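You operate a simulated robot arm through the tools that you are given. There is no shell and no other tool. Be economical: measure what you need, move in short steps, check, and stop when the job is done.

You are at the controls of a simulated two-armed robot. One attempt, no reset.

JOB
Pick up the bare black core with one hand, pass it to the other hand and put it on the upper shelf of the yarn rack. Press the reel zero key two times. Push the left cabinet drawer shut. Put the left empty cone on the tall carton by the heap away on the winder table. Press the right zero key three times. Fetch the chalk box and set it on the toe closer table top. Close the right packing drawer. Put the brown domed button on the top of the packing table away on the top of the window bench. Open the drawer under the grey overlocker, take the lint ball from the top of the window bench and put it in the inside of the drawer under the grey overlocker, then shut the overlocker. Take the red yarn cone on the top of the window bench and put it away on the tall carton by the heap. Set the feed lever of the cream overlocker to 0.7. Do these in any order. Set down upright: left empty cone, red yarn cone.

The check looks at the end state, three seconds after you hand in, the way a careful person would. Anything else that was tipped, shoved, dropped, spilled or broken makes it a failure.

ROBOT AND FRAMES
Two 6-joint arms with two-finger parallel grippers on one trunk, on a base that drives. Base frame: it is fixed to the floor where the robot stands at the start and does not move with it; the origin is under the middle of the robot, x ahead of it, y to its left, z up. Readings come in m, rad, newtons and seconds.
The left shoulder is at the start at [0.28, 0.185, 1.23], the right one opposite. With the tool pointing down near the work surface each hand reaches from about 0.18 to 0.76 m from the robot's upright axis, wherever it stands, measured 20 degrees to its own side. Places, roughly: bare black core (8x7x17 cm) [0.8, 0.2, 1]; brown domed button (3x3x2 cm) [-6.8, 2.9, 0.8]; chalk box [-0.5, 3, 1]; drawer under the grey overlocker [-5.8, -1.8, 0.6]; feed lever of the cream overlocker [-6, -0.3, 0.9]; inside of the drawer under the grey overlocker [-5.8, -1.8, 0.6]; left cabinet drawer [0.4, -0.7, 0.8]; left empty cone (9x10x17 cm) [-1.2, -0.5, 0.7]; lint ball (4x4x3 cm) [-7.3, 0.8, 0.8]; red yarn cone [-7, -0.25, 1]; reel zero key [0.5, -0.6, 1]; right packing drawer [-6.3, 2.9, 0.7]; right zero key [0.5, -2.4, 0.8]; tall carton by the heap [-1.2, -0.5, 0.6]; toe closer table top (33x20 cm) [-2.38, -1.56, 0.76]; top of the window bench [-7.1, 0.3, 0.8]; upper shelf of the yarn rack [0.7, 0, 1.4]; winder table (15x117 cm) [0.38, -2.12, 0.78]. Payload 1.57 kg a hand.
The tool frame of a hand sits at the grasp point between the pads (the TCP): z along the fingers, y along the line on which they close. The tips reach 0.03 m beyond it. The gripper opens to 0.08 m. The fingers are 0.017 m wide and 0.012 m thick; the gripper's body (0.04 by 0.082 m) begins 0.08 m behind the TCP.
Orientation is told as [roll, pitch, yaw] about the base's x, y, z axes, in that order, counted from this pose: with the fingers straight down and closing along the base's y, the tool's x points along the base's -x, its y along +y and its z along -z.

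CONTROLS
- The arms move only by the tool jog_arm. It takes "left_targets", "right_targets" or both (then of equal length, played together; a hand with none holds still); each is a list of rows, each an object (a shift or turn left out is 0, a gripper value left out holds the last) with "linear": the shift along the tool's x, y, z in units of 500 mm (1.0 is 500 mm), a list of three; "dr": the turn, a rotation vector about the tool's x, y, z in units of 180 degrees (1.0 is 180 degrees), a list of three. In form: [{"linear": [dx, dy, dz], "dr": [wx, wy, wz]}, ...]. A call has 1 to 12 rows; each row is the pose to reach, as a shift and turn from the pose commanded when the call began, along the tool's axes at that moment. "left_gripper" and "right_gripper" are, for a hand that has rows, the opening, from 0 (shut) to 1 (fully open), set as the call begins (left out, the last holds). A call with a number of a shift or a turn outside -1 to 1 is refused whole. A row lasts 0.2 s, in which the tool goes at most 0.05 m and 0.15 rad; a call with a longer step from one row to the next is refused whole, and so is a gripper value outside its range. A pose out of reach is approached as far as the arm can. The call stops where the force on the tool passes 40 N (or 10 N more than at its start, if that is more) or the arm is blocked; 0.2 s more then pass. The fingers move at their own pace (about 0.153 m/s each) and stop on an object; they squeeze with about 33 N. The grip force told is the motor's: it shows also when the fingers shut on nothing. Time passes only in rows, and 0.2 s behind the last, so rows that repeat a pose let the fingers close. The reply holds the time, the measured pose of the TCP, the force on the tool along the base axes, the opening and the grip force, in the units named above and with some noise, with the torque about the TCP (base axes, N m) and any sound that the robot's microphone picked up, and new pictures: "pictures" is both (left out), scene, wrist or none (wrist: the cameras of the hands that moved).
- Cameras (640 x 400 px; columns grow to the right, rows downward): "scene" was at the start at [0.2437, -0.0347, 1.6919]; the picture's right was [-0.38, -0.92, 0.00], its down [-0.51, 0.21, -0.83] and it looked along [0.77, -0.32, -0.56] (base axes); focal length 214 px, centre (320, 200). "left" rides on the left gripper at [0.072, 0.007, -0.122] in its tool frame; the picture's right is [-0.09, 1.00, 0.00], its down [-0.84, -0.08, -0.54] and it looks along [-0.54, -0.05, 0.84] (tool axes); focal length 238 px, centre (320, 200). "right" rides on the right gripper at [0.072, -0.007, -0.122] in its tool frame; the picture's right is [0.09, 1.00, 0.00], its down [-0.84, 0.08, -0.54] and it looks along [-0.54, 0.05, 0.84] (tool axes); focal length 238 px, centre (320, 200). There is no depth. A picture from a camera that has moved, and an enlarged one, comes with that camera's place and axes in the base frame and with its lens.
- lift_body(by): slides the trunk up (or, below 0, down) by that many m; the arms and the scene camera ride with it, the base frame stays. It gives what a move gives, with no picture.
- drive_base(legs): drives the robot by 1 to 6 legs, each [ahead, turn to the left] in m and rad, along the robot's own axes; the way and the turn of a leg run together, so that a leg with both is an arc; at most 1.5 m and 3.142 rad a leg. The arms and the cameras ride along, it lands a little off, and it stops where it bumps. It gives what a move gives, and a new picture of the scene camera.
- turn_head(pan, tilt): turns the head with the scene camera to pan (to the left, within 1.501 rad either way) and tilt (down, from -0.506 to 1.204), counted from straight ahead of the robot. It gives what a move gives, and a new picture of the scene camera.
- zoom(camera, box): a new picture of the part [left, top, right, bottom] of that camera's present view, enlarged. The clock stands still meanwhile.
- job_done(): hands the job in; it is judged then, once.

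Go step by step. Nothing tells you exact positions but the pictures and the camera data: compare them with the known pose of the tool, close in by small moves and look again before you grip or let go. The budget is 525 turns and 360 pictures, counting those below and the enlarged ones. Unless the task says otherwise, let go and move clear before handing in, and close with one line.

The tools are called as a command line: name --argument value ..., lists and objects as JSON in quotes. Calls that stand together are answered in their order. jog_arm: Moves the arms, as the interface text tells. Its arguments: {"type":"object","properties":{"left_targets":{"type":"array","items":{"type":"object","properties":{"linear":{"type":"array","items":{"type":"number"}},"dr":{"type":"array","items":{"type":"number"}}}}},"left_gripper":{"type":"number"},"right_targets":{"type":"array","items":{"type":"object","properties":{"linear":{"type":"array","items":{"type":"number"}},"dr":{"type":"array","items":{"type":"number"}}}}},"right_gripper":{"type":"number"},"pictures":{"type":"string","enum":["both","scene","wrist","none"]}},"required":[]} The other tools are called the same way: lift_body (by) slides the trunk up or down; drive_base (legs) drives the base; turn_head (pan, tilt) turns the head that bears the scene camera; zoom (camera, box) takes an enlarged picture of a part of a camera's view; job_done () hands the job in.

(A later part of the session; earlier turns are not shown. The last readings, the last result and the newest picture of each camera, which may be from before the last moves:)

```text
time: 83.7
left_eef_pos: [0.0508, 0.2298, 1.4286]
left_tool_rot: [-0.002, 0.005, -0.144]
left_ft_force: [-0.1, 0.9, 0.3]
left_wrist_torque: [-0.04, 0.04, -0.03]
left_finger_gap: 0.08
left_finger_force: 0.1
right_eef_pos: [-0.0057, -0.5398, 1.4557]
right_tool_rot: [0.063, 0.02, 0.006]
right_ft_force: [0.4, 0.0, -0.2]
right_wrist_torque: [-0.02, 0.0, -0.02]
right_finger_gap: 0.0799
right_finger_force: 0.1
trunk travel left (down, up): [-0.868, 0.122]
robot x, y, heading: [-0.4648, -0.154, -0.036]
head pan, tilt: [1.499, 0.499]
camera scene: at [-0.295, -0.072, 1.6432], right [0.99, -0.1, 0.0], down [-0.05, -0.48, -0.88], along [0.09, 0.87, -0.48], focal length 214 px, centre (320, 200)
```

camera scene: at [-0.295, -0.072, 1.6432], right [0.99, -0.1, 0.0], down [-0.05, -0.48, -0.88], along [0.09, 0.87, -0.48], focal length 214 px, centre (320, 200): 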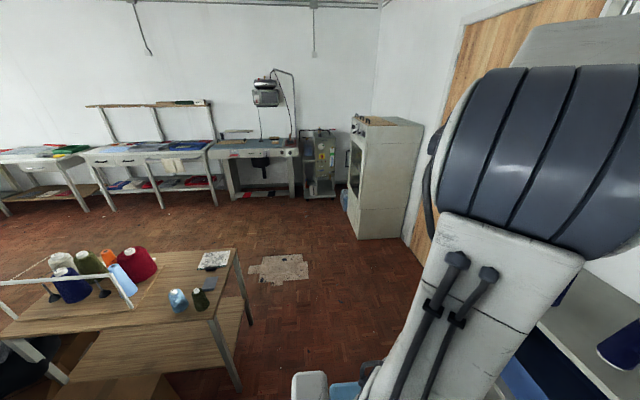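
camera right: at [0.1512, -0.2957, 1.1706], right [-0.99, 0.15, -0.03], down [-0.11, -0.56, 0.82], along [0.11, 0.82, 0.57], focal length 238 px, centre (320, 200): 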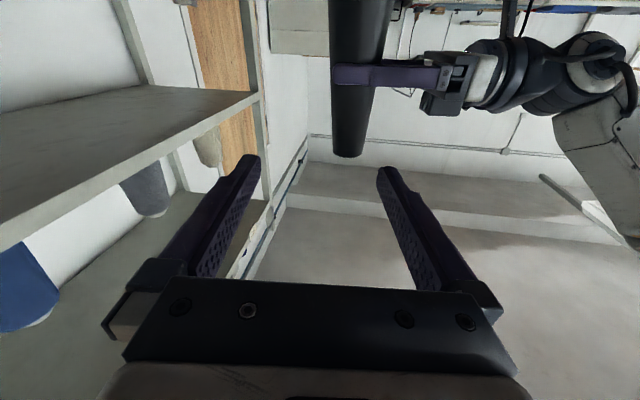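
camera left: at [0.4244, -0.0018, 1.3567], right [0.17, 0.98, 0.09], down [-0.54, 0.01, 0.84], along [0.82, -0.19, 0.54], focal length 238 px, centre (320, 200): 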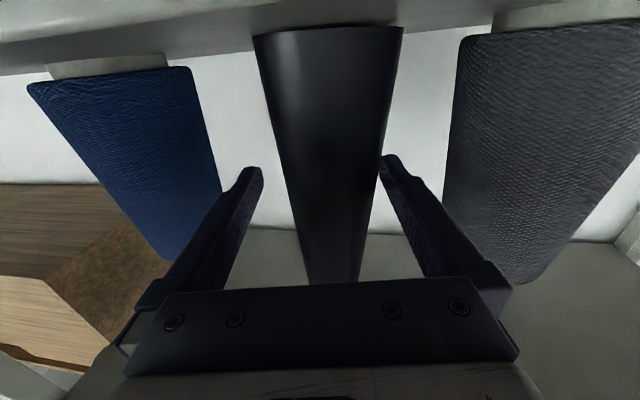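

The wood table at left-rear is what I bumped; it looks undisturbed. Next: drive in front of the cabinet with the reel counter and open drawer.

turn_head --pan 0 --tilt 0.7

drive_base --legs '[[0, -1.035], [0.45, 0], [0, 1.07]]'

```text
time: 85.3
left_eef_pos: [0.0507, 0.2286, 1.4295]
left_tool_rot: [-0.002, 0.004, -0.147]
left_ft_force: [0.4, 0.6, -0.6]
left_wrist_torque: [0.01, 0.02, 0.01]
left_finger_gap: 0.0799
left_finger_force: 0.1
right_eef_pos: [-0.0058, -0.5393, 1.4556]
right_tool_rot: [0.064, 0.02, 0.007]
right_ft_force: [-0.2, 0.1, -0.2]
right_wrist_torque: [-0.01, -0.03, 0.03]
right_finger_gap: 0.08
right_finger_force: 0.0
trunk travel left (down, up): [-0.868, 0.122]
robot x, y, heading: [-0.4677, -0.1538, -0.036]
head pan, tilt: [0.0, 0.7]
camera scene: at [-0.2195, -0.1651, 1.6254], right [-0.03, -1.0, 0.0], down [-0.64, 0.02, -0.76], along [0.76, -0.02, -0.64], focal length 214 px, centre (320, 200)
```

scene: 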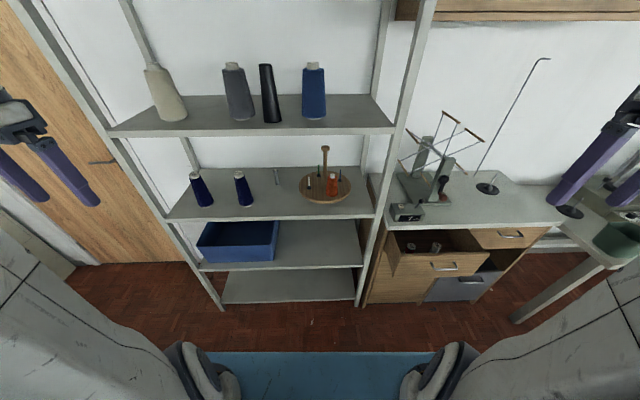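

```text
time: 93.3
left_eef_pos: [0.2561, -0.1392, 1.4283]
left_tool_rot: [-0.002, 0.004, -0.101]
left_ft_force: [0.1, -0.4, 0.2]
left_wrist_torque: [-0.01, -0.01, 0.01]
left_finger_gap: 0.0801
left_finger_force: 0.0
right_eef_pos: [0.2334, -0.9095, 1.4568]
right_tool_rot: [0.063, 0.019, 0.05]
right_ft_force: [0.1, 0.7, 0.4]
right_wrist_torque: [0.01, -0.03, -0.01]
right_finger_gap: 0.08
right_finger_force: 0.0
trunk travel left (down, up): [-0.868, 0.122]
robot x, y, heading: [-0.2439, -0.5454, 0.014]
head pan, tilt: [0.0, 0.7]
camera scene: at [0.0036, -0.5456, 1.6254], right [0.01, -1.0, 0.0], down [-0.64, -0.01, -0.76], along [0.76, 0.01, -0.64], focal length 214 px, centre (320, 200)
```

scene: 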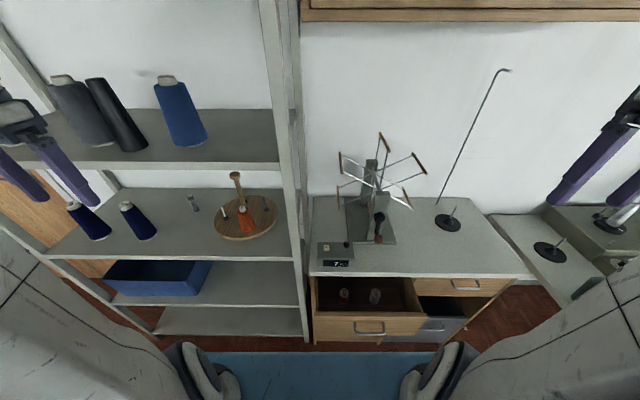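

Good view of the reel, counter box and open drawer. Zoom in for the key and the drawer.

zoom --camera "scene" --box '[290, 200, 510, 350]'

```text
2.67 times, centred on (400, 275) of scene
camera zoom: at [0.0036, -0.5456, 1.6254], right [0.01, -1.0, 0.0], down [-0.64, -0.01, -0.76], along [0.76, 0.01, -0.64], focal length 572 px, centre (107, 0)
```

zoom: 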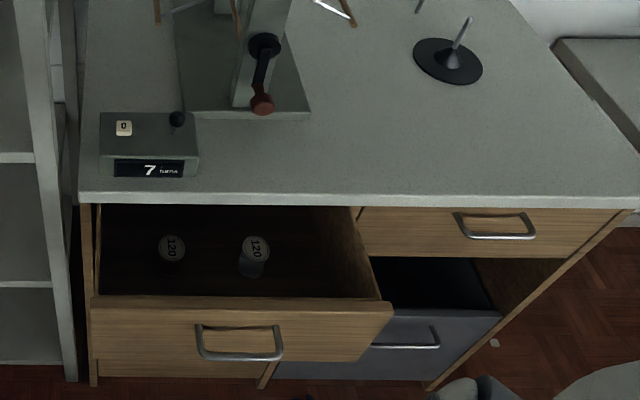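

The "0" key sits on the counter box top at about (0.52, -0.565). First I'll close the drawer (front at x≈0.33, y≈-0.73) with the right hand tilted 45° forward, fingers shut.

lift_body --by -0.25

jog_arm --right_targets '[{"linear": [-0.005, 0.02, 0.0894], "dr": [0, -0.025, 0]}, {"linear": [-0.011, 0.04, 0.179], "dr": [0, -0.05, 0]}, {"linear": [-0.016, 0.06, 0.268], "dr": [0, -0.075, 0]}, {"linear": [-0.022, 0.08, 0.358], "dr": [0, -0.1, 0]}, {"linear": [-0.027, 0.1, 0.447], "dr": [0, -0.125, 0]}, {"linear": [-0.032, 0.12, 0.536], "dr": [0, -0.15, 0]}, {"linear": [-0.038, 0.14, 0.626], "dr": [0, -0.175, 0]}, {"linear": [-0.043, 0.16, 0.715], "dr": [0, -0.2, 0]}, {"linear": [-0.049, 0.18, 0.805], "dr": [0, -0.225, 0]}, {"linear": [-0.054, 0.2, 0.894], "dr": [0, -0.25, 0]}]' --right_gripper 0

```text
time: 95.9
left_eef_pos: [0.2567, -0.1398, 1.1791]
left_tool_rot: [0.001, 0.006, -0.102]
left_ft_force: [0.2, -0.1, 0.5]
left_wrist_torque: [-0.02, 0.02, 0.0]
left_finger_gap: 0.08
left_finger_force: 0.2
right_eef_pos: [0.2328, -0.9096, 1.2064]
right_tool_rot: [0.062, 0.02, 0.05]
right_ft_force: [0.0, 0.1, -0.1]
right_wrist_torque: [0.05, 0.01, 0.0]
right_finger_gap: 0.0798
right_finger_force: 0.0
trunk travel left (down, up): [-0.618, 0.372]
robot x, y, heading: [-0.2441, -0.5489, 0.012]
head pan, tilt: [0.0, 0.7]
```

```text
time: 97.8
left_eef_pos: [0.2557, -0.1387, 1.1784]
left_tool_rot: [-0.003, 0.005, -0.102]
left_ft_force: [0.6, -0.1, -0.3]
left_wrist_torque: [-0.02, -0.01, 0.01]
left_finger_gap: 0.0799
left_finger_force: 0.0
right_eef_pos: [0.3215, -0.8996, 0.8872]
right_tool_rot: [0.108, -0.635, -0.007]
right_ft_force: [0.7, 1.8, 12.7]
right_wrist_torque: [0.05, -0.12, 0.06]
right_finger_gap: 0.0
right_finger_force: 21.4
right hand out of reach, approached as far as the arm can: row 3, 4, 5, 6, 7, 8, 9
trunk travel left (down, up): [-0.618, 0.372]
robot x, y, heading: [-0.2441, -0.5502, 0.011]
head pan, tilt: [0.0, 0.7]
stopped in row 9 (right hand): the force on the tool passed its limit at 129 N (the readings are from after the stop); the commanded pose is now the measured one
camera scene: at [0.0031, -0.545, 1.3756], right [0.01, -1.0, 0.0], down [-0.64, -0.01, -0.77], along [0.77, 0.01, -0.64], focal length 214 px, centre (320, 200)
camera right: at [0.1931, -0.9187, 0.9433], right [-0.13, 0.99, 0.03], down [0.35, 0.02, 0.94], along [0.93, 0.13, -0.35], focal length 238 px, centre (320, 200)
```

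scene: 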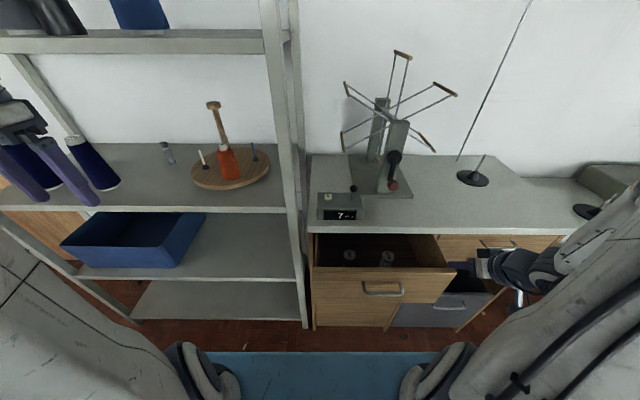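
right: 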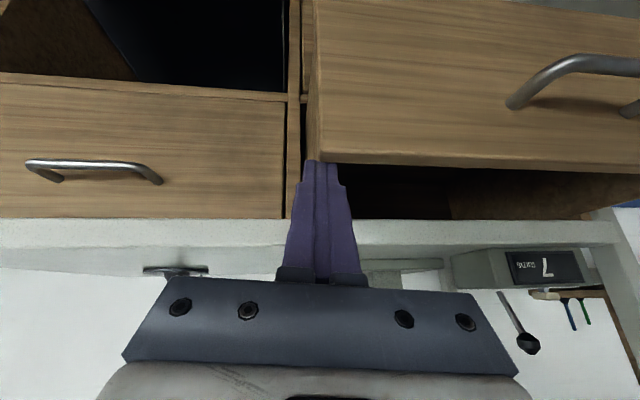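

The fingertip met the drawer's top-right corner, so the drawer top is higher (z≈0.86) than I assumed. I'll back the hand off and raise the trunk for a better arm posture.

jog_arm --right_targets '[{"linear": [0, 0, -0.08]}, {"linear": [0, 0, -0.16]}, {"linear": [0.03, 0.0, -0.24]}]' --pictures "none"

lift_body --by 0.25

zoom --camera "scene" --box '[290, 200, 510, 350]'

```text
time: 98.5
left_eef_pos: [0.2566, -0.1393, 1.1779]
left_tool_rot: [-0.002, 0.005, -0.102]
left_ft_force: [0.7, 0.0, 0.2]
left_wrist_torque: [0.06, 0.01, 0.0]
left_finger_gap: 0.0799
left_finger_force: 0.0
right_eef_pos: [0.2398, -0.9142, 0.9742]
right_tool_rot: [0.111, -0.628, -0.01]
right_ft_force: [-0.2, 0.6, 0.2]
right_wrist_torque: [-0.01, 0.01, 0.0]
right_finger_gap: 0.0
right_finger_force: 21.1
trunk travel left (down, up): [-0.618, 0.372]
robot x, y, heading: [-0.2429, -0.5468, 0.019]
head pan, tilt: [0.0, 0.7]
```

```text
time: 101.1
left_eef_pos: [0.257, -0.1404, 1.4285]
left_tool_rot: [-0.001, 0.006, -0.101]
left_ft_force: [-0.5, 0.6, 0.1]
left_wrist_torque: [0.0, 0.03, -0.01]
left_finger_gap: 0.0804
left_finger_force: 0.0
right_eef_pos: [0.2399, -0.913, 1.2255]
right_tool_rot: [0.111, -0.632, -0.008]
right_ft_force: [-0.6, 0.5, 0.1]
right_wrist_torque: [0.01, -0.02, -0.01]
right_finger_gap: 0.0002
right_finger_force: 21.5
trunk travel left (down, up): [-0.868, 0.122]
robot x, y, heading: [-0.2443, -0.5513, 0.021]
head pan, tilt: [0.0, 0.7]
```

```text
2.67 times, centred on (400, 275) of scene
camera zoom: at [0.0037, -0.5456, 1.6254], right [0.01, -1.0, 0.0], down [-0.64, -0.01, -0.76], along [0.76, 0.01, -0.64], focal length 572 px, centre (107, 0)
```

zoom: 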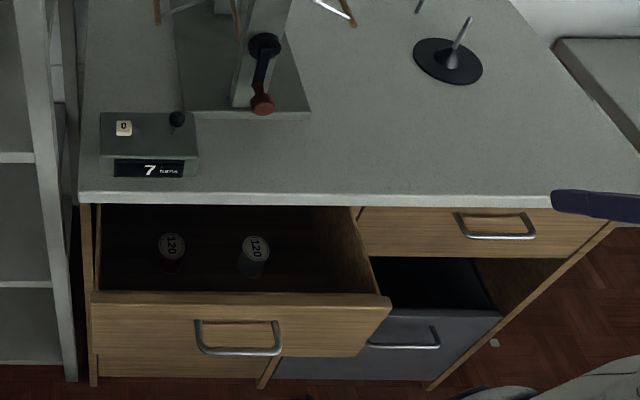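

Key at ≈(0.498, -0.563, 0.976), table top ≈0.915, drawer front top ≈(0.31, -0.73, 0.87). Lower the right hand to just in front of the drawer front, right of its handle.

jog_arm --right_targets '[{"linear": [0.05, 0.025, 0.073]}, {"linear": [0.1, 0.05, 0.147]}, {"linear": [0.151, 0.075, 0.22]}, {"linear": [0.2, 0.1, 0.293]}, {"linear": [0.251, 0.126, 0.367]}, {"linear": [0.301, 0.151, 0.44]}, {"linear": [0.352, 0.176, 0.513]}, {"linear": [0.402, 0.2, 0.587]}, {"linear": [0.452, 0.226, 0.66]}]'

```text
time: 103.1
left_eef_pos: [0.2562, -0.1404, 1.4291]
left_tool_rot: [-0.001, 0.006, -0.1]
left_ft_force: [-0.7, 0.0, -0.6]
left_wrist_torque: [0.0, 0.0, -0.01]
left_finger_gap: 0.0803
left_finger_force: 0.0
right_eef_pos: [0.2871, -0.9204, 1.0517]
right_tool_rot: [0.117, -0.629, -0.011]
right_ft_force: [-0.5, 0.3, 0.3]
right_wrist_torque: [0.06, 0.01, -0.02]
right_finger_gap: 0.0
right_finger_force: 21.2
right hand out of reach, approached as far as the arm can: row 1, 2, 3, 4, 5, 6, 7, 8, 9
trunk travel left (down, up): [-0.868, 0.122]
robot x, y, heading: [-0.2416, -0.5483, 0.015]
head pan, tilt: [0.0, 0.7]
camera scene: at [0.0035, -0.5457, 1.6255], right [0.01, -1.0, 0.0], down [-0.64, -0.01, -0.76], along [0.76, 0.01, -0.64], focal length 214 px, centre (320, 200)
camera right: at [0.1576, -0.9395, 1.1078], right [-0.13, 0.99, 0.04], down [0.36, 0.01, 0.93], along [0.93, 0.14, -0.35], focal length 238 px, centre (320, 200)
```

scene: 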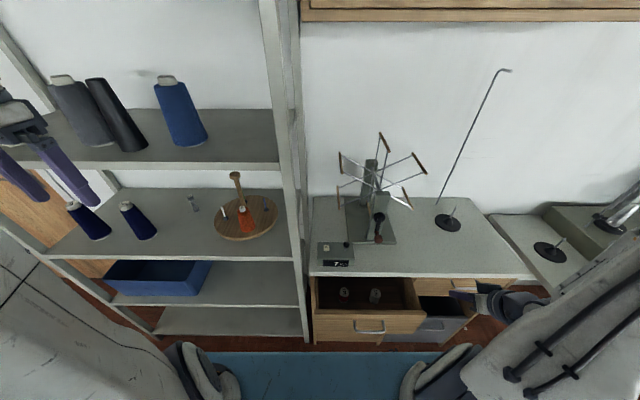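
right: 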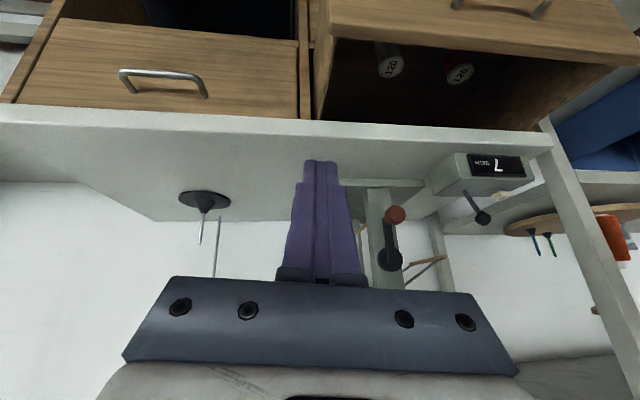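

The arm can't tilt forward that low relative to its shoulder. I'll back off, lower the trunk a lot, and point the hand horizontally forward so the base can push the drawer.

drive_base --legs '[[-0.16, 0]]'

lift_body --by -0.52

jog_arm --right_targets '[{"linear": [-0.04, 0.02, 0.04], "dr": [0, -0.03, 0]}, {"linear": [-0.08, 0.04, 0.08], "dr": [0, -0.06, 0]}, {"linear": [-0.12, 0.06, 0.12], "dr": [0, -0.09, 0]}, {"linear": [-0.16, 0.08, 0.16], "dr": [0, -0.12, 0]}, {"linear": [-0.2, 0.1, 0.2], "dr": [0, -0.15, 0]}, {"linear": [-0.24, 0.12, 0.24], "dr": [0, -0.18, 0]}, {"linear": [-0.28, 0.14, 0.28], "dr": [0, -0.21, 0]}, {"linear": [-0.32, 0.16, 0.32], "dr": [0, -0.24, 0]}, {"linear": [-0.36, 0.18, 0.36], "dr": [0, -0.27, 0]}, {"linear": [-0.4, 0.2, 0.38], "dr": [0, -0.3, 0]}]'

```text
time: 104.5
left_eef_pos: [0.0948, -0.1429, 1.4296]
left_tool_rot: [-0.001, 0.005, -0.102]
left_ft_force: [-0.3, 1.1, -0.3]
left_wrist_torque: [0.0, 0.01, 0.02]
left_finger_gap: 0.0801
left_finger_force: 0.0
right_eef_pos: [0.1248, -0.9224, 1.0509]
right_tool_rot: [0.117, -0.629, -0.01]
right_ft_force: [0.6, -0.4, -0.9]
right_wrist_torque: [-0.01, 0.02, 0.03]
right_finger_gap: 0.0
right_finger_force: 21.2
trunk travel left (down, up): [-0.868, 0.122]
robot x, y, heading: [-0.4068, -0.5532, 0.012]
head pan, tilt: [0.0, 0.7]
camera scene: at [-0.1585, -0.5478, 1.6254], right [0.01, -1.0, 0.0], down [-0.64, -0.01, -0.76], along [0.76, 0.01, -0.64], focal length 214 px, centre (320, 200)
```

scene: 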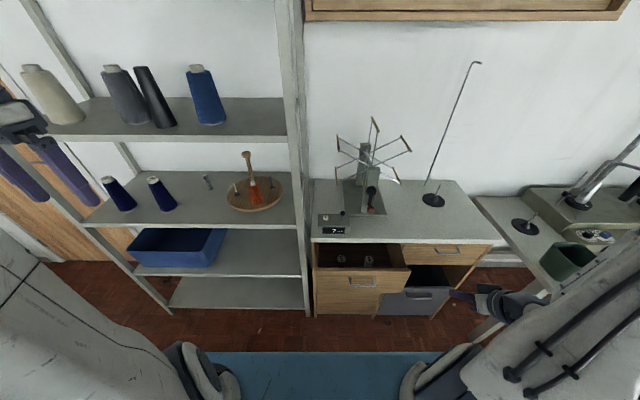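

```text
refused: -0.52 is not a number from -0.4 to 0.4
```

```text
time: 106.8
left_eef_pos: [0.093, -0.1409, 1.4283]
left_tool_rot: [-0.004, 0.006, -0.102]
left_ft_force: [0.0, -0.4, -1.3]
left_wrist_torque: [-0.01, 0.0, -0.01]
left_finger_gap: 0.0798
left_finger_force: 0.3
right_eef_pos: [0.4282, -0.7989, 1.0295]
right_tool_rot: [1.585, -1.414, -1.532]
right_ft_force: [-1.1, -0.3, -0.5]
right_wrist_torque: [-0.02, 0.01, -0.02]
right_finger_gap: 0.0
right_finger_force: 21.2
right hand out of reach, approached as far as the arm can: row 1, 2, 3, 4, 5, 6, 7, 8, 9, 10
trunk travel left (down, up): [-0.868, 0.122]
robot x, y, heading: [-0.4033, -0.5487, 0.014]
head pan, tilt: [0.0, 0.7]
camera scene: at [-0.1588, -0.5476, 1.6254], right [0.01, -1.0, 0.0], down [-0.64, -0.01, -0.76], along [0.76, 0.01, -0.64], focal length 214 px, centre (320, 200)
camera right: at [0.3061, -0.8005, 0.9594], right [-0.05, 1.0, 0.06], down [-0.54, -0.08, 0.84], along [0.84, 0.01, 0.54], focal length 238 px, centre (320, 200)
```

scene: 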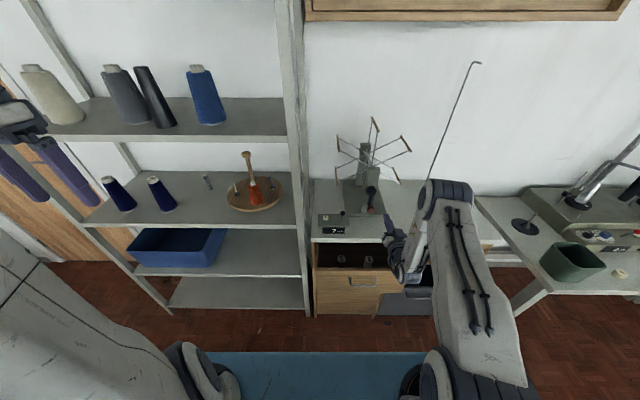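
right: 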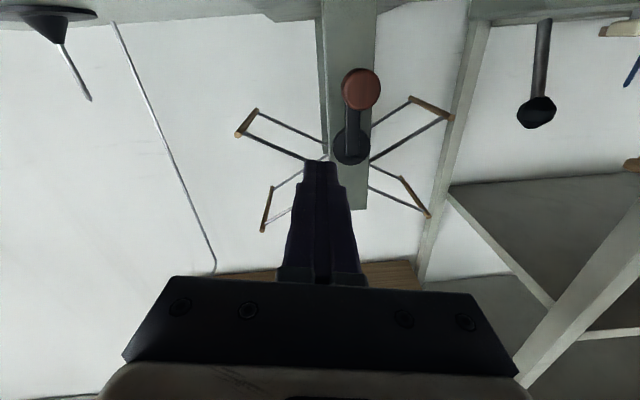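

The lift was refused but the hand moved safely above the table edge, pointing forward. I'll back off, then lower the trunk so the fingertip faces the drawer front.

drive_base --legs '[[-0.1, 0]]'

jog_arm --right_targets '[{"linear": [0, 0, -0.08]}, {"linear": [0, 0, -0.16]}]' --pictures "none"

```text
time: 107.9
left_eef_pos: [-0.0071, -0.1434, 1.4287]
left_tool_rot: [-0.002, 0.006, -0.101]
left_ft_force: [0.1, -0.4, -0.2]
left_wrist_torque: [-0.02, -0.01, -0.05]
left_finger_gap: 0.0801
left_finger_force: 0.1
right_eef_pos: [0.3279, -0.8013, 1.0295]
right_tool_rot: [1.573, -1.414, -1.519]
right_ft_force: [0.5, 0.0, 0.1]
right_wrist_torque: [-0.01, -0.02, 0.0]
right_finger_gap: 0.0
right_finger_force: 21.2
trunk travel left (down, up): [-0.868, 0.122]
robot x, y, heading: [-0.5102, -0.5525, 0.016]
head pan, tilt: [0.0, 0.7]
camera scene: at [-0.2597, -0.5493, 1.6254], right [0.01, -1.0, 0.0], down [-0.64, -0.01, -0.76], along [0.76, 0.01, -0.64], focal length 214 px, centre (320, 200)
```

scene: 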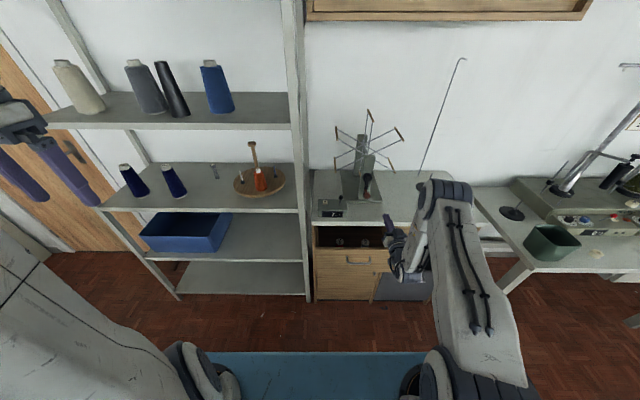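

```text
time: 108.5
left_eef_pos: [-0.0072, -0.1444, 1.4286]
left_tool_rot: [-0.002, 0.004, -0.103]
left_ft_force: [1.2, -0.4, 0.3]
left_wrist_torque: [0.01, -0.02, 0.01]
left_finger_gap: 0.0799
left_finger_force: 0.0
right_eef_pos: [0.2788, -0.7821, 1.0364]
right_tool_rot: [1.57, -1.366, -1.515]
right_ft_force: [0.8, 0.5, 0.0]
right_wrist_torque: [0.02, 0.02, -0.02]
right_finger_gap: 0.0002
right_finger_force: 21.1
right hand out of reach, approached as far as the arm can: row 1, 2
trunk travel left (down, up): [-0.868, 0.122]
robot x, y, heading: [-0.5076, -0.5513, 0.011]
head pan, tilt: [0.0, 0.7]
```

drive_base --legs '[[-0.07, 0]]'

lift_body --by -0.23

zoom --camera "scene" --box '[290, 140, 530, 290]'

zoom --camera "right" --box '[0, 0, 640, 400]'

```text
time: 109.5
left_eef_pos: [-0.0758, -0.145, 1.4292]
left_tool_rot: [-0.002, 0.006, -0.101]
left_ft_force: [-0.2, 0.5, 1.1]
left_wrist_torque: [0.01, 0.07, -0.02]
left_finger_gap: 0.0799
left_finger_force: 0.0
right_eef_pos: [0.2082, -0.7841, 1.034]
right_tool_rot: [1.564, -1.368, -1.51]
right_ft_force: [-0.1, -0.3, -0.4]
right_wrist_torque: [0.01, -0.02, -0.02]
right_finger_gap: 0.0001
right_finger_force: 21.0
trunk travel left (down, up): [-0.868, 0.122]
robot x, y, heading: [-0.5767, -0.5524, 0.013]
head pan, tilt: [0.0, 0.7]
camera scene: at [-0.3293, -0.5502, 1.6254], right [0.01, -1.0, 0.0], down [-0.64, -0.01, -0.76], along [0.76, 0.01, -0.64], focal length 214 px, centre (320, 200)
```

scene: 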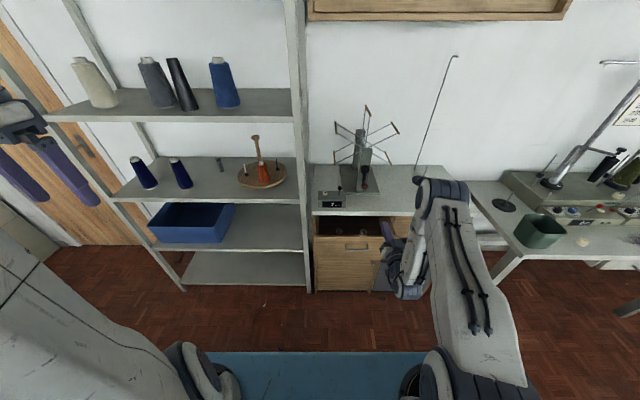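

```text
time: 111.9
left_eef_pos: [-0.0771, -0.1447, 1.1993]
left_tool_rot: [-0.002, 0.004, -0.101]
left_ft_force: [-0.6, 0.8, -0.2]
left_wrist_torque: [-0.04, 0.0, -0.01]
left_finger_gap: 0.0799
left_finger_force: 0.0
right_eef_pos: [0.2086, -0.7828, 0.8051]
right_tool_rot: [1.567, -1.366, -1.512]
right_ft_force: [0.0, 0.0, -0.1]
right_wrist_torque: [-0.05, 0.02, 0.01]
right_finger_gap: 0.0
right_finger_force: 21.3
trunk travel left (down, up): [-0.638, 0.352]
robot x, y, heading: [-0.5761, -0.5531, 0.016]
head pan, tilt: [0.0, 0.7]
```

```text
2.67 times, centred on (410, 215) of scene
camera zoom: at [-0.3299, -0.5502, 1.3955], right [0.01, -1.0, 0.0], down [-0.64, -0.01, -0.76], along [0.76, 0.01, -0.64], focal length 572 px, centre (80, 160)
```

zoom: 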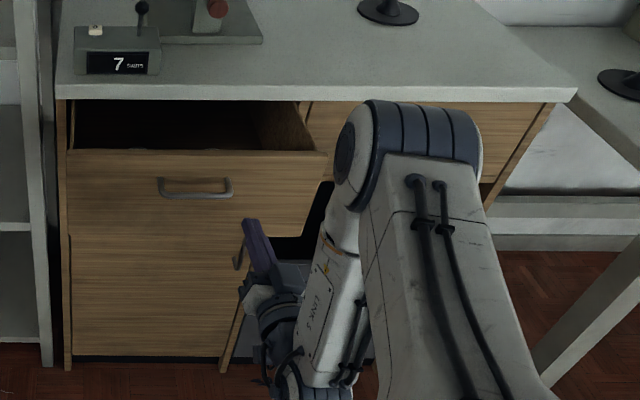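

```text
1.00 times, centred on (320, 200) of right (not enlarged: the box is as wide or as high as the picture)
camera zoom: at [0.0854, -0.7816, 0.7343], right [-0.05, 0.99, 0.11], down [-0.54, -0.12, 0.84], along [0.84, -0.02, 0.54], focal length 238 px, centre (320, 200)
```

zoom: 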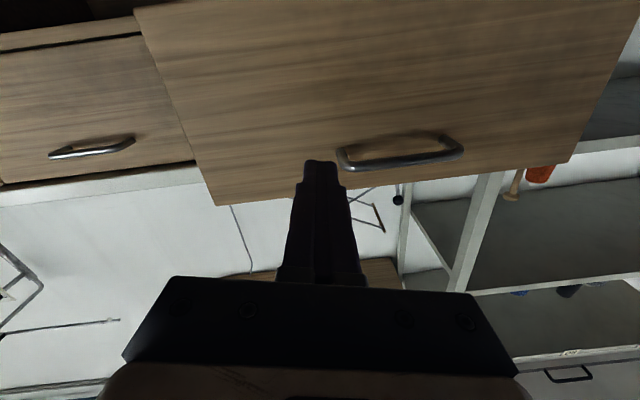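

The fingertip faces the drawer front just right of the handle. Drive forward to push it shut.

drive_base --legs '[[0.14, 0]]'

```text
time: 113.2
left_eef_pos: [0.0618, -0.1419, 1.1997]
left_tool_rot: [-0.001, 0.005, -0.098]
left_ft_force: [-0.8, -0.5, 0.1]
left_wrist_torque: [-0.04, -0.01, -0.02]
left_finger_gap: 0.0799
left_finger_force: 0.1
right_eef_pos: [0.3483, -0.7799, 0.805]
right_tool_rot: [1.566, -1.368, -1.511]
right_ft_force: [0.0, 0.9, 0.8]
right_wrist_torque: [0.0, 0.0, 0.01]
right_finger_gap: 0.0001
right_finger_force: 21.4
trunk travel left (down, up): [-0.638, 0.352]
robot x, y, heading: [-0.4376, -0.5519, 0.02]
head pan, tilt: [0.0, 0.7]
camera scene: at [-0.1901, -0.5479, 1.3955], right [0.02, -1.0, 0.0], down [-0.64, -0.01, -0.77], along [0.76, 0.01, -0.64], focal length 214 px, centre (320, 200)
```

scene: 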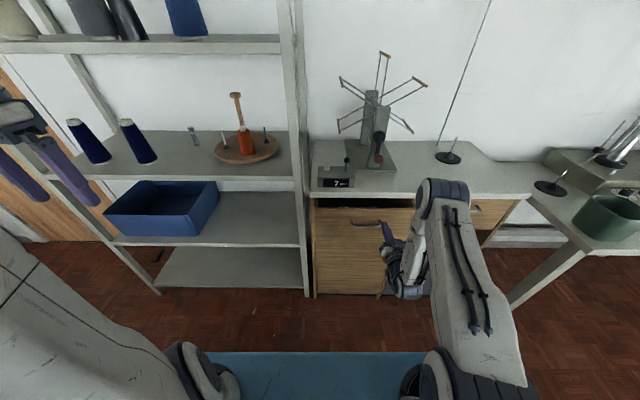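

drive_base --legs '[[0.06, 0]]'

zoom --camera "scene" --box '[290, 140, 530, 290]'

```text
time: 114.2
left_eef_pos: [0.1228, -0.1422, 1.1995]
left_tool_rot: [-0.002, 0.004, -0.1]
left_ft_force: [-0.2, 0.5, -0.7]
left_wrist_torque: [-0.02, -0.04, -0.01]
left_finger_gap: 0.0801
left_finger_force: 0.0
right_eef_pos: [0.4074, -0.7795, 0.8044]
right_tool_rot: [1.565, -1.365, -1.509]
right_ft_force: [-0.6, 0.4, -0.3]
right_wrist_torque: [-0.02, 0.0, 0.0]
right_finger_gap: 0.0001
right_finger_force: 21.7
trunk travel left (down, up): [-0.638, 0.352]
robot x, y, heading: [-0.376, -0.5518, 0.016]
head pan, tilt: [0.0, 0.7]
camera scene: at [-0.1298, -0.5471, 1.3955], right [0.01, -1.0, 0.0], down [-0.64, -0.01, -0.77], along [0.76, 0.01, -0.64], focal length 214 px, centre (320, 200)
```

scene: 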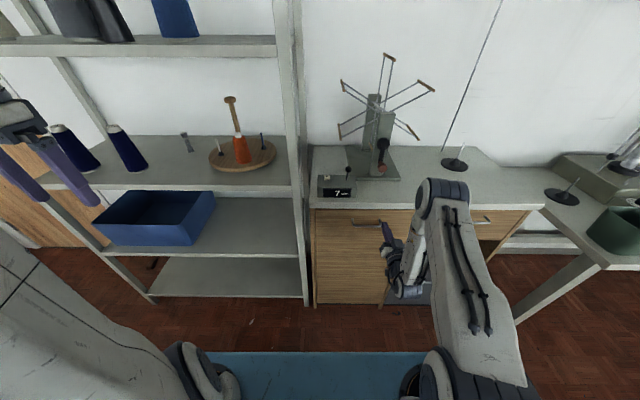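

```text
2.67 times, centred on (410, 215) of scene
camera zoom: at [-0.1298, -0.5471, 1.3955], right [0.01, -1.0, 0.0], down [-0.64, -0.01, -0.77], along [0.76, 0.01, -0.64], focal length 572 px, centre (80, 160)
```

zoom: 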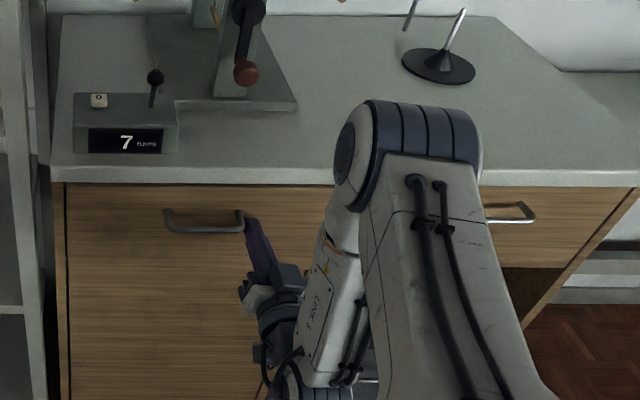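

drive_base --legs '[[0.03, 0]]'

```text
time: 115.1
left_eef_pos: [0.1503, -0.1406, 1.1991]
left_tool_rot: [-0.002, 0.007, -0.102]
left_ft_force: [0.2, -0.2, -0.2]
left_wrist_torque: [0.04, 0.01, -0.01]
left_finger_gap: 0.0798
left_finger_force: 0.1
right_eef_pos: [0.4321, -0.7801, 0.8047]
right_tool_rot: [1.561, -1.364, -1.509]
right_ft_force: [-2.8, -0.2, 0.4]
right_wrist_torque: [-0.02, 0.0, -0.04]
right_finger_gap: 0.0
right_finger_force: 21.1
trunk travel left (down, up): [-0.638, 0.352]
robot x, y, heading: [-0.3502, -0.5539, 0.01]
head pan, tilt: [0.0, 0.7]
stopped in leg 1: the force on the tool passed its limit at 54 N (the readings are from after the stop); the commanded pose is now the measured one
camera scene: at [-0.104, -0.5468, 1.3954], right [0.01, -1.0, 0.0], down [-0.64, -0.01, -0.76], along [0.76, 0.01, -0.64], focal length 214 px, centre (320, 200)
```

scene: 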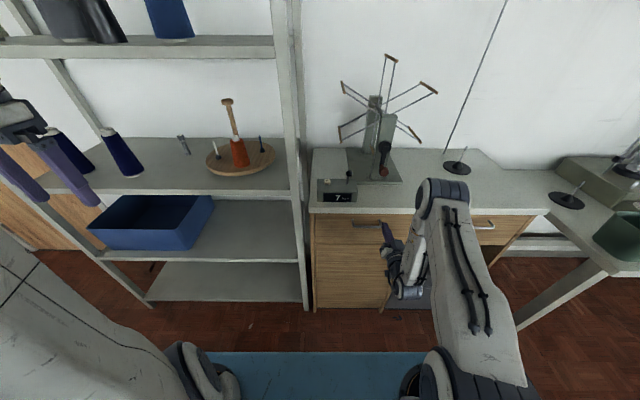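

The drawer hit its stop, so it's shut. Back off and fold the right hand back to fingers-down, raised.

drive_base --legs '[[-0.15, 0]]'

jog_arm --right_targets '[{"linear": [-0.05, -0.03, -0.04], "dr": [0, 0.045, 0]}, {"linear": [-0.1, -0.06, -0.08], "dr": [0, 0.09, 0]}, {"linear": [-0.15, -0.09, -0.12], "dr": [0, 0.135, 0]}, {"linear": [-0.2, -0.12, -0.16], "dr": [0, 0.18, 0]}, {"linear": [-0.25, -0.15, -0.2], "dr": [0, 0.225, 0]}, {"linear": [-0.3, -0.18, -0.24], "dr": [0, 0.27, 0]}, {"linear": [-0.35, -0.21, -0.28], "dr": [0, 0.315, 0]}, {"linear": [-0.4, -0.24, -0.32], "dr": [0, 0.36, 0]}, {"linear": [-0.45, -0.27, -0.36], "dr": [0, 0.405, 0]}, {"linear": [-0.5, -0.3, -0.4], "dr": [0, 0.435, 0]}]' --pictures "none"

drive_base --legs '[[0, -0.54], [0.48, 0], [0, 0.53]]'

```text
time: 116.5
left_eef_pos: [-0.0031, -0.142, 1.1992]
left_tool_rot: [-0.001, 0.006, -0.1]
left_ft_force: [0.1, 0.3, -0.3]
left_wrist_torque: [0.01, -0.03, -0.02]
left_finger_gap: 0.0802
left_finger_force: 0.0
right_eef_pos: [0.2795, -0.7818, 0.8042]
right_tool_rot: [1.559, -1.363, -1.505]
right_ft_force: [0.4, 0.0, 0.6]
right_wrist_torque: [-0.02, -0.01, 0.02]
right_finger_gap: 0.0
right_finger_force: 21.4
trunk travel left (down, up): [-0.638, 0.352]
robot x, y, heading: [-0.5044, -0.5533, 0.012]
head pan, tilt: [0.0, 0.7]
camera scene: at [-0.2554, -0.5489, 1.3954], right [0.02, -1.0, 0.0], down [-0.64, -0.01, -0.76], along [0.76, 0.01, -0.64], focal length 214 px, centre (320, 200)
```

scene: 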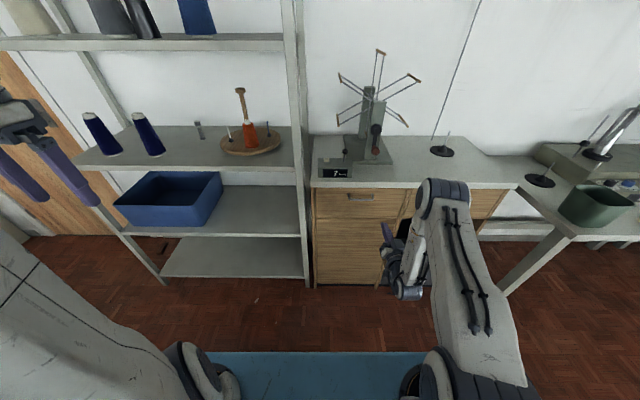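

```text
time: 118.7
left_eef_pos: [-0.0032, -0.1431, 1.1997]
left_tool_rot: [-0.002, 0.003, -0.101]
left_ft_force: [-0.2, 0.5, -0.3]
left_wrist_torque: [-0.03, 0.02, -0.01]
left_finger_gap: 0.08
left_finger_force: 0.0
right_eef_pos: [0.0907, -0.9906, 1.0188]
right_tool_rot: [0.21, -0.196, 0.013]
right_ft_force: [-1.1, -0.2, 0.0]
right_wrist_torque: [0.02, -0.03, 0.01]
right_finger_gap: 0.0
right_finger_force: 21.0
right hand out of reach, approached as far as the arm can: row 1
trunk travel left (down, up): [-0.638, 0.352]
robot x, y, heading: [-0.501, -0.5512, 0.017]
head pan, tilt: [0.0, 0.7]
```

```text
time: 124.1
left_eef_pos: [0.4964, -0.5167, 1.2002]
left_tool_rot: [-0.022, -0.023, -0.347]
left_ft_force: [2.7, -9.1, 0.2]
left_wrist_torque: [1.06, 0.15, -0.03]
left_finger_gap: 0.0798
left_finger_force: 0.1
right_eef_pos: [0.3992, -1.3508, 1.0176]
right_tool_rot: [0.211, -0.198, -0.207]
right_ft_force: [-0.3, -0.5, -0.6]
right_wrist_torque: [-0.01, 0.02, -0.01]
right_finger_gap: 0.0002
right_finger_force: 21.2
trunk travel left (down, up): [-0.638, 0.352]
robot x, y, heading: [-0.0886, -0.795, -0.21]
head pan, tilt: [0.0, 0.7]
stopped in leg 3: the force on the tool passed its limit at 146 N (the readings are from after the stop); the commanded pose is now the measured one
camera scene: at [0.1544, -0.8463, 1.3954], right [-0.2, -0.98, 0.0], down [-0.63, 0.13, -0.76], along [0.75, -0.16, -0.64], focal length 214 px, centre (320, 200)
```

scene: 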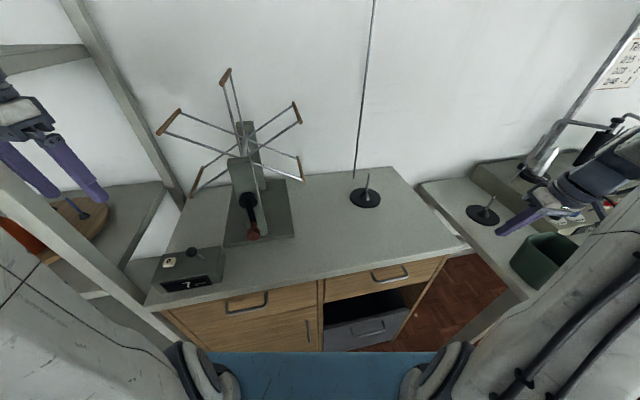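

The left hand bumped the rack's post during the turn; the rack still looks in place. I'll turn slightly back to free it – the left hand is then almost right above the key.

drive_base --legs '[[0, -0.07]]'

zoom --camera "left" --box '[0, 0, 640, 400]'

```text
time: 125.0
left_eef_pos: [0.5133, -0.5558, 1.1993]
left_tool_rot: [-0.022, -0.022, -0.413]
left_ft_force: [-0.8, 0.3, -0.5]
left_wrist_torque: [-0.01, 0.01, 0.04]
left_finger_gap: 0.08
left_finger_force: 0.0
right_eef_pos: [0.3591, -1.3814, 1.0208]
right_tool_rot: [0.21, -0.198, -0.275]
right_ft_force: [-0.3, 0.3, 0.1]
right_wrist_torque: [-0.03, 0.02, -0.02]
right_finger_gap: 0.0001
right_finger_force: 21.0
trunk travel left (down, up): [-0.638, 0.352]
robot x, y, heading: [-0.0869, -0.7971, -0.277]
head pan, tilt: [0.0, 0.7]
camera scene: at [0.1503, -0.862, 1.3954], right [-0.27, -0.96, 0.0], down [-0.62, 0.18, -0.76], along [0.74, -0.21, -0.64], focal length 214 px, centre (320, 200)
```

scene: 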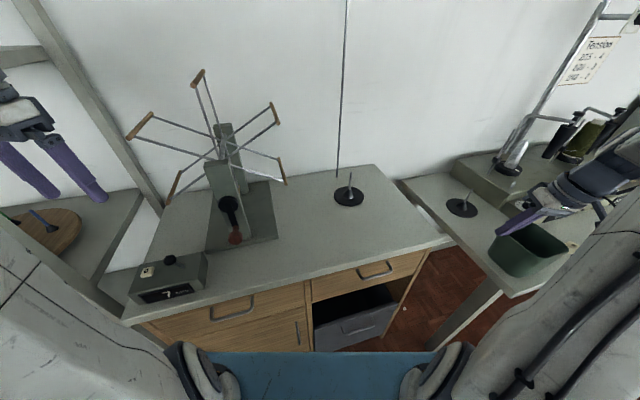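

```text
1.00 times, centred on (320, 200) of left (not enlarged: the box is as wide or as high as the picture)
camera zoom: at [0.4473, -0.5167, 1.3203], right [0.49, 0.87, -0.02], down [0.73, -0.39, 0.56], along [0.48, -0.29, -0.83], focal length 238 px, centre (320, 200)
```

zoom: 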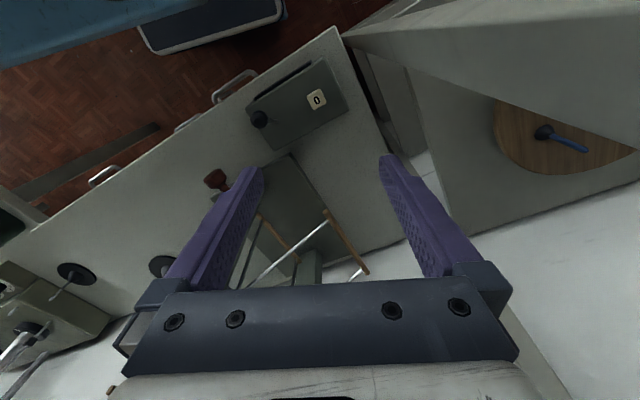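

The wrist view confirms the key at (0.4996, -0.562). Close the left fingers and come down to about 2–3 cm above it.

jog_arm --left_targets '[{"linear": [0.02, -0.022, 0.08]}, {"linear": [0.02, -0.022, 0.16]}, {"linear": [0.02, -0.022, 0.25]}, {"linear": [0.02, -0.022, 0.33]}]' --left_gripper 0

```text
time: 126.0
left_eef_pos: [0.5021, -0.5671, 1.0351]
left_tool_rot: [-0.022, -0.023, -0.413]
left_ft_force: [0.1, -0.4, -0.1]
left_wrist_torque: [-0.03, -0.04, 0.0]
left_finger_gap: 0.0
left_finger_force: 21.5
right_eef_pos: [0.3572, -1.3825, 1.0185]
right_tool_rot: [0.21, -0.199, -0.274]
right_ft_force: [-0.8, 0.1, -0.7]
right_wrist_torque: [0.02, -0.02, 0.0]
right_finger_gap: 0.0
right_finger_force: 21.3
trunk travel left (down, up): [-0.638, 0.352]
robot x, y, heading: [-0.0864, -0.7936, -0.28]
head pan, tilt: [0.0, 0.7]
camera scene: at [0.1501, -0.8623, 1.3955], right [-0.27, -0.96, 0.0], down [-0.62, 0.18, -0.76], along [0.74, -0.21, -0.64], focal length 214 px, centre (320, 200)
camera left: at [0.4358, -0.5283, 1.1553], right [0.49, 0.87, -0.02], down [0.73, -0.39, 0.56], along [0.48, -0.29, -0.83], focal length 238 px, centre (320, 200)
```

scene: 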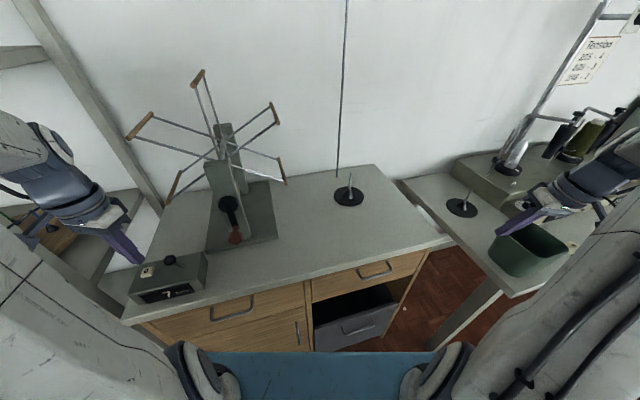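
left: 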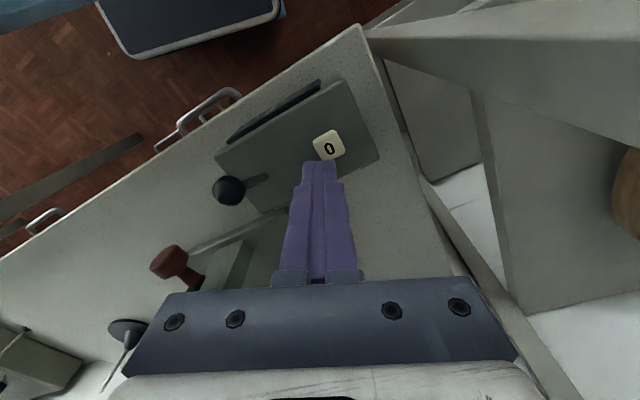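

Key is at (0.5005, -0.5625, 0.97). Align and come down gently to touch.

jog_arm --left_targets '[{"linear": [0.006, 0.007, 0.03]}, {"linear": [0.006, 0.007, 0.056]}, {"linear": [0.006, 0.007, 0.064]}]' --pictures "wrist"

```text
time: 126.8
left_eef_pos: [0.5011, -0.5638, 1.0033]
left_tool_rot: [-0.021, -0.023, -0.413]
left_ft_force: [0.7, 0.0, -0.1]
left_wrist_torque: [0.01, 0.02, -0.01]
left_finger_gap: 0.0
left_finger_force: 21.5
right_eef_pos: [0.3589, -1.3833, 1.0199]
right_tool_rot: [0.212, -0.199, -0.273]
right_ft_force: [-0.2, -0.3, 0.8]
right_wrist_torque: [-0.05, 0.03, -0.01]
right_finger_gap: 0.0
right_finger_force: 21.8
trunk travel left (down, up): [-0.638, 0.352]
robot x, y, heading: [-0.0867, -0.7995, -0.276]
head pan, tilt: [0.0, 0.7]
camera left: at [0.4347, -0.5242, 1.1229], right [0.49, 0.87, -0.02], down [0.73, -0.39, 0.56], along [0.48, -0.29, -0.83], focal length 238 px, centre (320, 200)
```

left: 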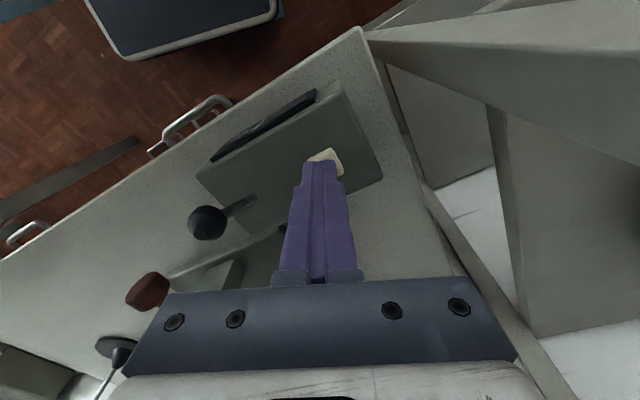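

jog_arm --left_targets '[{"linear": [0, 0.008, 0.004]}, {"linear": [0, 0.008, 0.008]}, {"linear": [0, 0.008, 0.012]}]' --pictures "none"

```text
time: 127.6
left_eef_pos: [0.5026, -0.559, 0.9972]
left_tool_rot: [-0.021, -0.022, -0.412]
left_ft_force: [-0.5, 0.4, 0.5]
left_wrist_torque: [0.05, -0.01, -0.02]
left_finger_gap: 0.0
left_finger_force: 21.5
right_eef_pos: [0.3597, -1.382, 1.0183]
right_tool_rot: [0.212, -0.198, -0.274]
right_ft_force: [-0.6, 0.5, -0.1]
right_wrist_torque: [-0.02, -0.03, 0.04]
right_finger_gap: 0.0
right_finger_force: 21.5
trunk travel left (down, up): [-0.638, 0.352]
robot x, y, heading: [-0.0875, -0.7961, -0.277]
head pan, tilt: [0.0, 0.7]
```

jog_arm --left_targets '[{"linear": [0, 0, 0.004]}, {"linear": [0, 0, 0.008]}, {"linear": [0, 0, 0.012]}]' --pictures "wrist"

```text
time: 128.4
left_eef_pos: [0.5036, -0.5588, 0.9903]
left_tool_rot: [-0.019, -0.023, -0.415]
left_ft_force: [-0.9, 1.0, 3.5]
left_wrist_torque: [0.05, 0.03, 0.0]
left_finger_gap: 0.0004
left_finger_force: 21.5
right_eef_pos: [0.3589, -1.3835, 1.0197]
right_tool_rot: [0.211, -0.199, -0.274]
right_ft_force: [0.1, -0.4, 0.3]
right_wrist_torque: [-0.01, 0.03, 0.01]
right_finger_gap: 0.0
right_finger_force: 20.8
trunk travel left (down, up): [-0.638, 0.352]
robot x, y, heading: [-0.0875, -0.7953, -0.273]
head pan, tilt: [0.0, 0.7]
heard: click
camera left: at [0.4366, -0.5209, 1.1114], right [0.49, 0.87, -0.02], down [0.73, -0.39, 0.56], along [0.48, -0.29, -0.83], focal length 238 px, centre (320, 200)
```

left: 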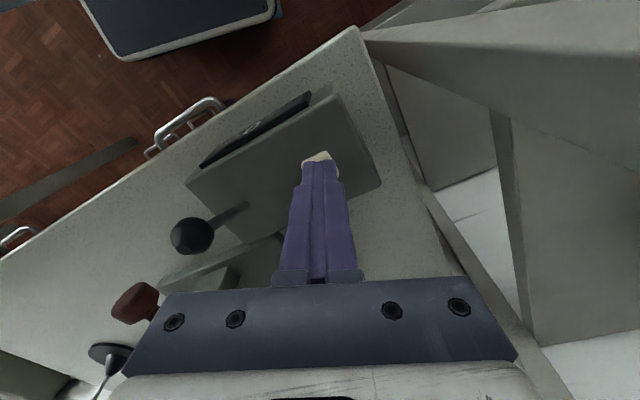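

One click heard. Lift clear and press a second time.

jog_arm --left_targets '[{"linear": [0, 0, -0.01]}, {"linear": [0, 0, -0.03]}, {"linear": [0, 0, -0.03]}]' --pictures "none"

jog_arm --left_targets '[{"linear": [0, 0, 0.014]}, {"linear": [0, 0, 0.024]}, {"linear": [0, 0, 0.028]}, {"linear": [0, 0, 0.031]}]' --pictures "none"

jog_arm --left_targets '[{"linear": [0, 0, -0.05]}, {"linear": [0, 0, -0.13]}, {"linear": [0, 0, -0.22]}, {"linear": [0, 0, -0.3]}, {"linear": [0, 0, -0.38]}]' --pictures "none"

```text
time: 129.2
left_eef_pos: [0.5025, -0.5605, 1.0061]
left_tool_rot: [-0.02, -0.021, -0.413]
left_ft_force: [0.4, 0.1, -0.8]
left_wrist_torque: [0.01, -0.01, 0.01]
left_finger_gap: 0.0001
left_finger_force: 21.4
right_eef_pos: [0.3578, -1.3822, 1.0192]
right_tool_rot: [0.211, -0.198, -0.273]
right_ft_force: [0.0, -0.8, -0.9]
right_wrist_torque: [-0.02, -0.02, -0.01]
right_finger_gap: 0.0
right_finger_force: 21.0
trunk travel left (down, up): [-0.638, 0.352]
robot x, y, heading: [-0.0872, -0.7934, -0.275]
head pan, tilt: [0.0, 0.7]
```

```text
time: 130.2
left_eef_pos: [0.5035, -0.5593, 0.9911]
left_tool_rot: [-0.019, -0.023, -0.415]
left_ft_force: [1.0, -0.1, 4.1]
left_wrist_torque: [0.05, 0.01, -0.01]
left_finger_gap: 0.0002
left_finger_force: 21.4
right_eef_pos: [0.3596, -1.3826, 1.0196]
right_tool_rot: [0.21, -0.2, -0.274]
right_ft_force: [-0.7, 0.1, -0.7]
right_wrist_torque: [0.03, -0.02, 0.0]
right_finger_gap: 0.0
right_finger_force: 21.1
trunk travel left (down, up): [-0.638, 0.352]
robot x, y, heading: [-0.0865, -0.7948, -0.275]
head pan, tilt: [0.0, 0.7]
heard: click
```

```text
time: 131.4
left_eef_pos: [0.5005, -0.5533, 1.181]
left_tool_rot: [-0.02, -0.023, -0.413]
left_ft_force: [-0.1, -0.4, 0.1]
left_wrist_torque: [-0.01, 0.07, -0.03]
left_finger_gap: 0.0002
left_finger_force: 21.3
right_eef_pos: [0.3586, -1.3831, 1.0199]
right_tool_rot: [0.212, -0.198, -0.275]
right_ft_force: [-0.1, 0.5, -0.6]
right_wrist_torque: [0.0, 0.01, 0.02]
right_finger_gap: 0.0003
right_finger_force: 21.0
trunk travel left (down, up): [-0.638, 0.352]
robot x, y, heading: [-0.0865, -0.7921, -0.275]
head pan, tilt: [0.0, 0.7]
```

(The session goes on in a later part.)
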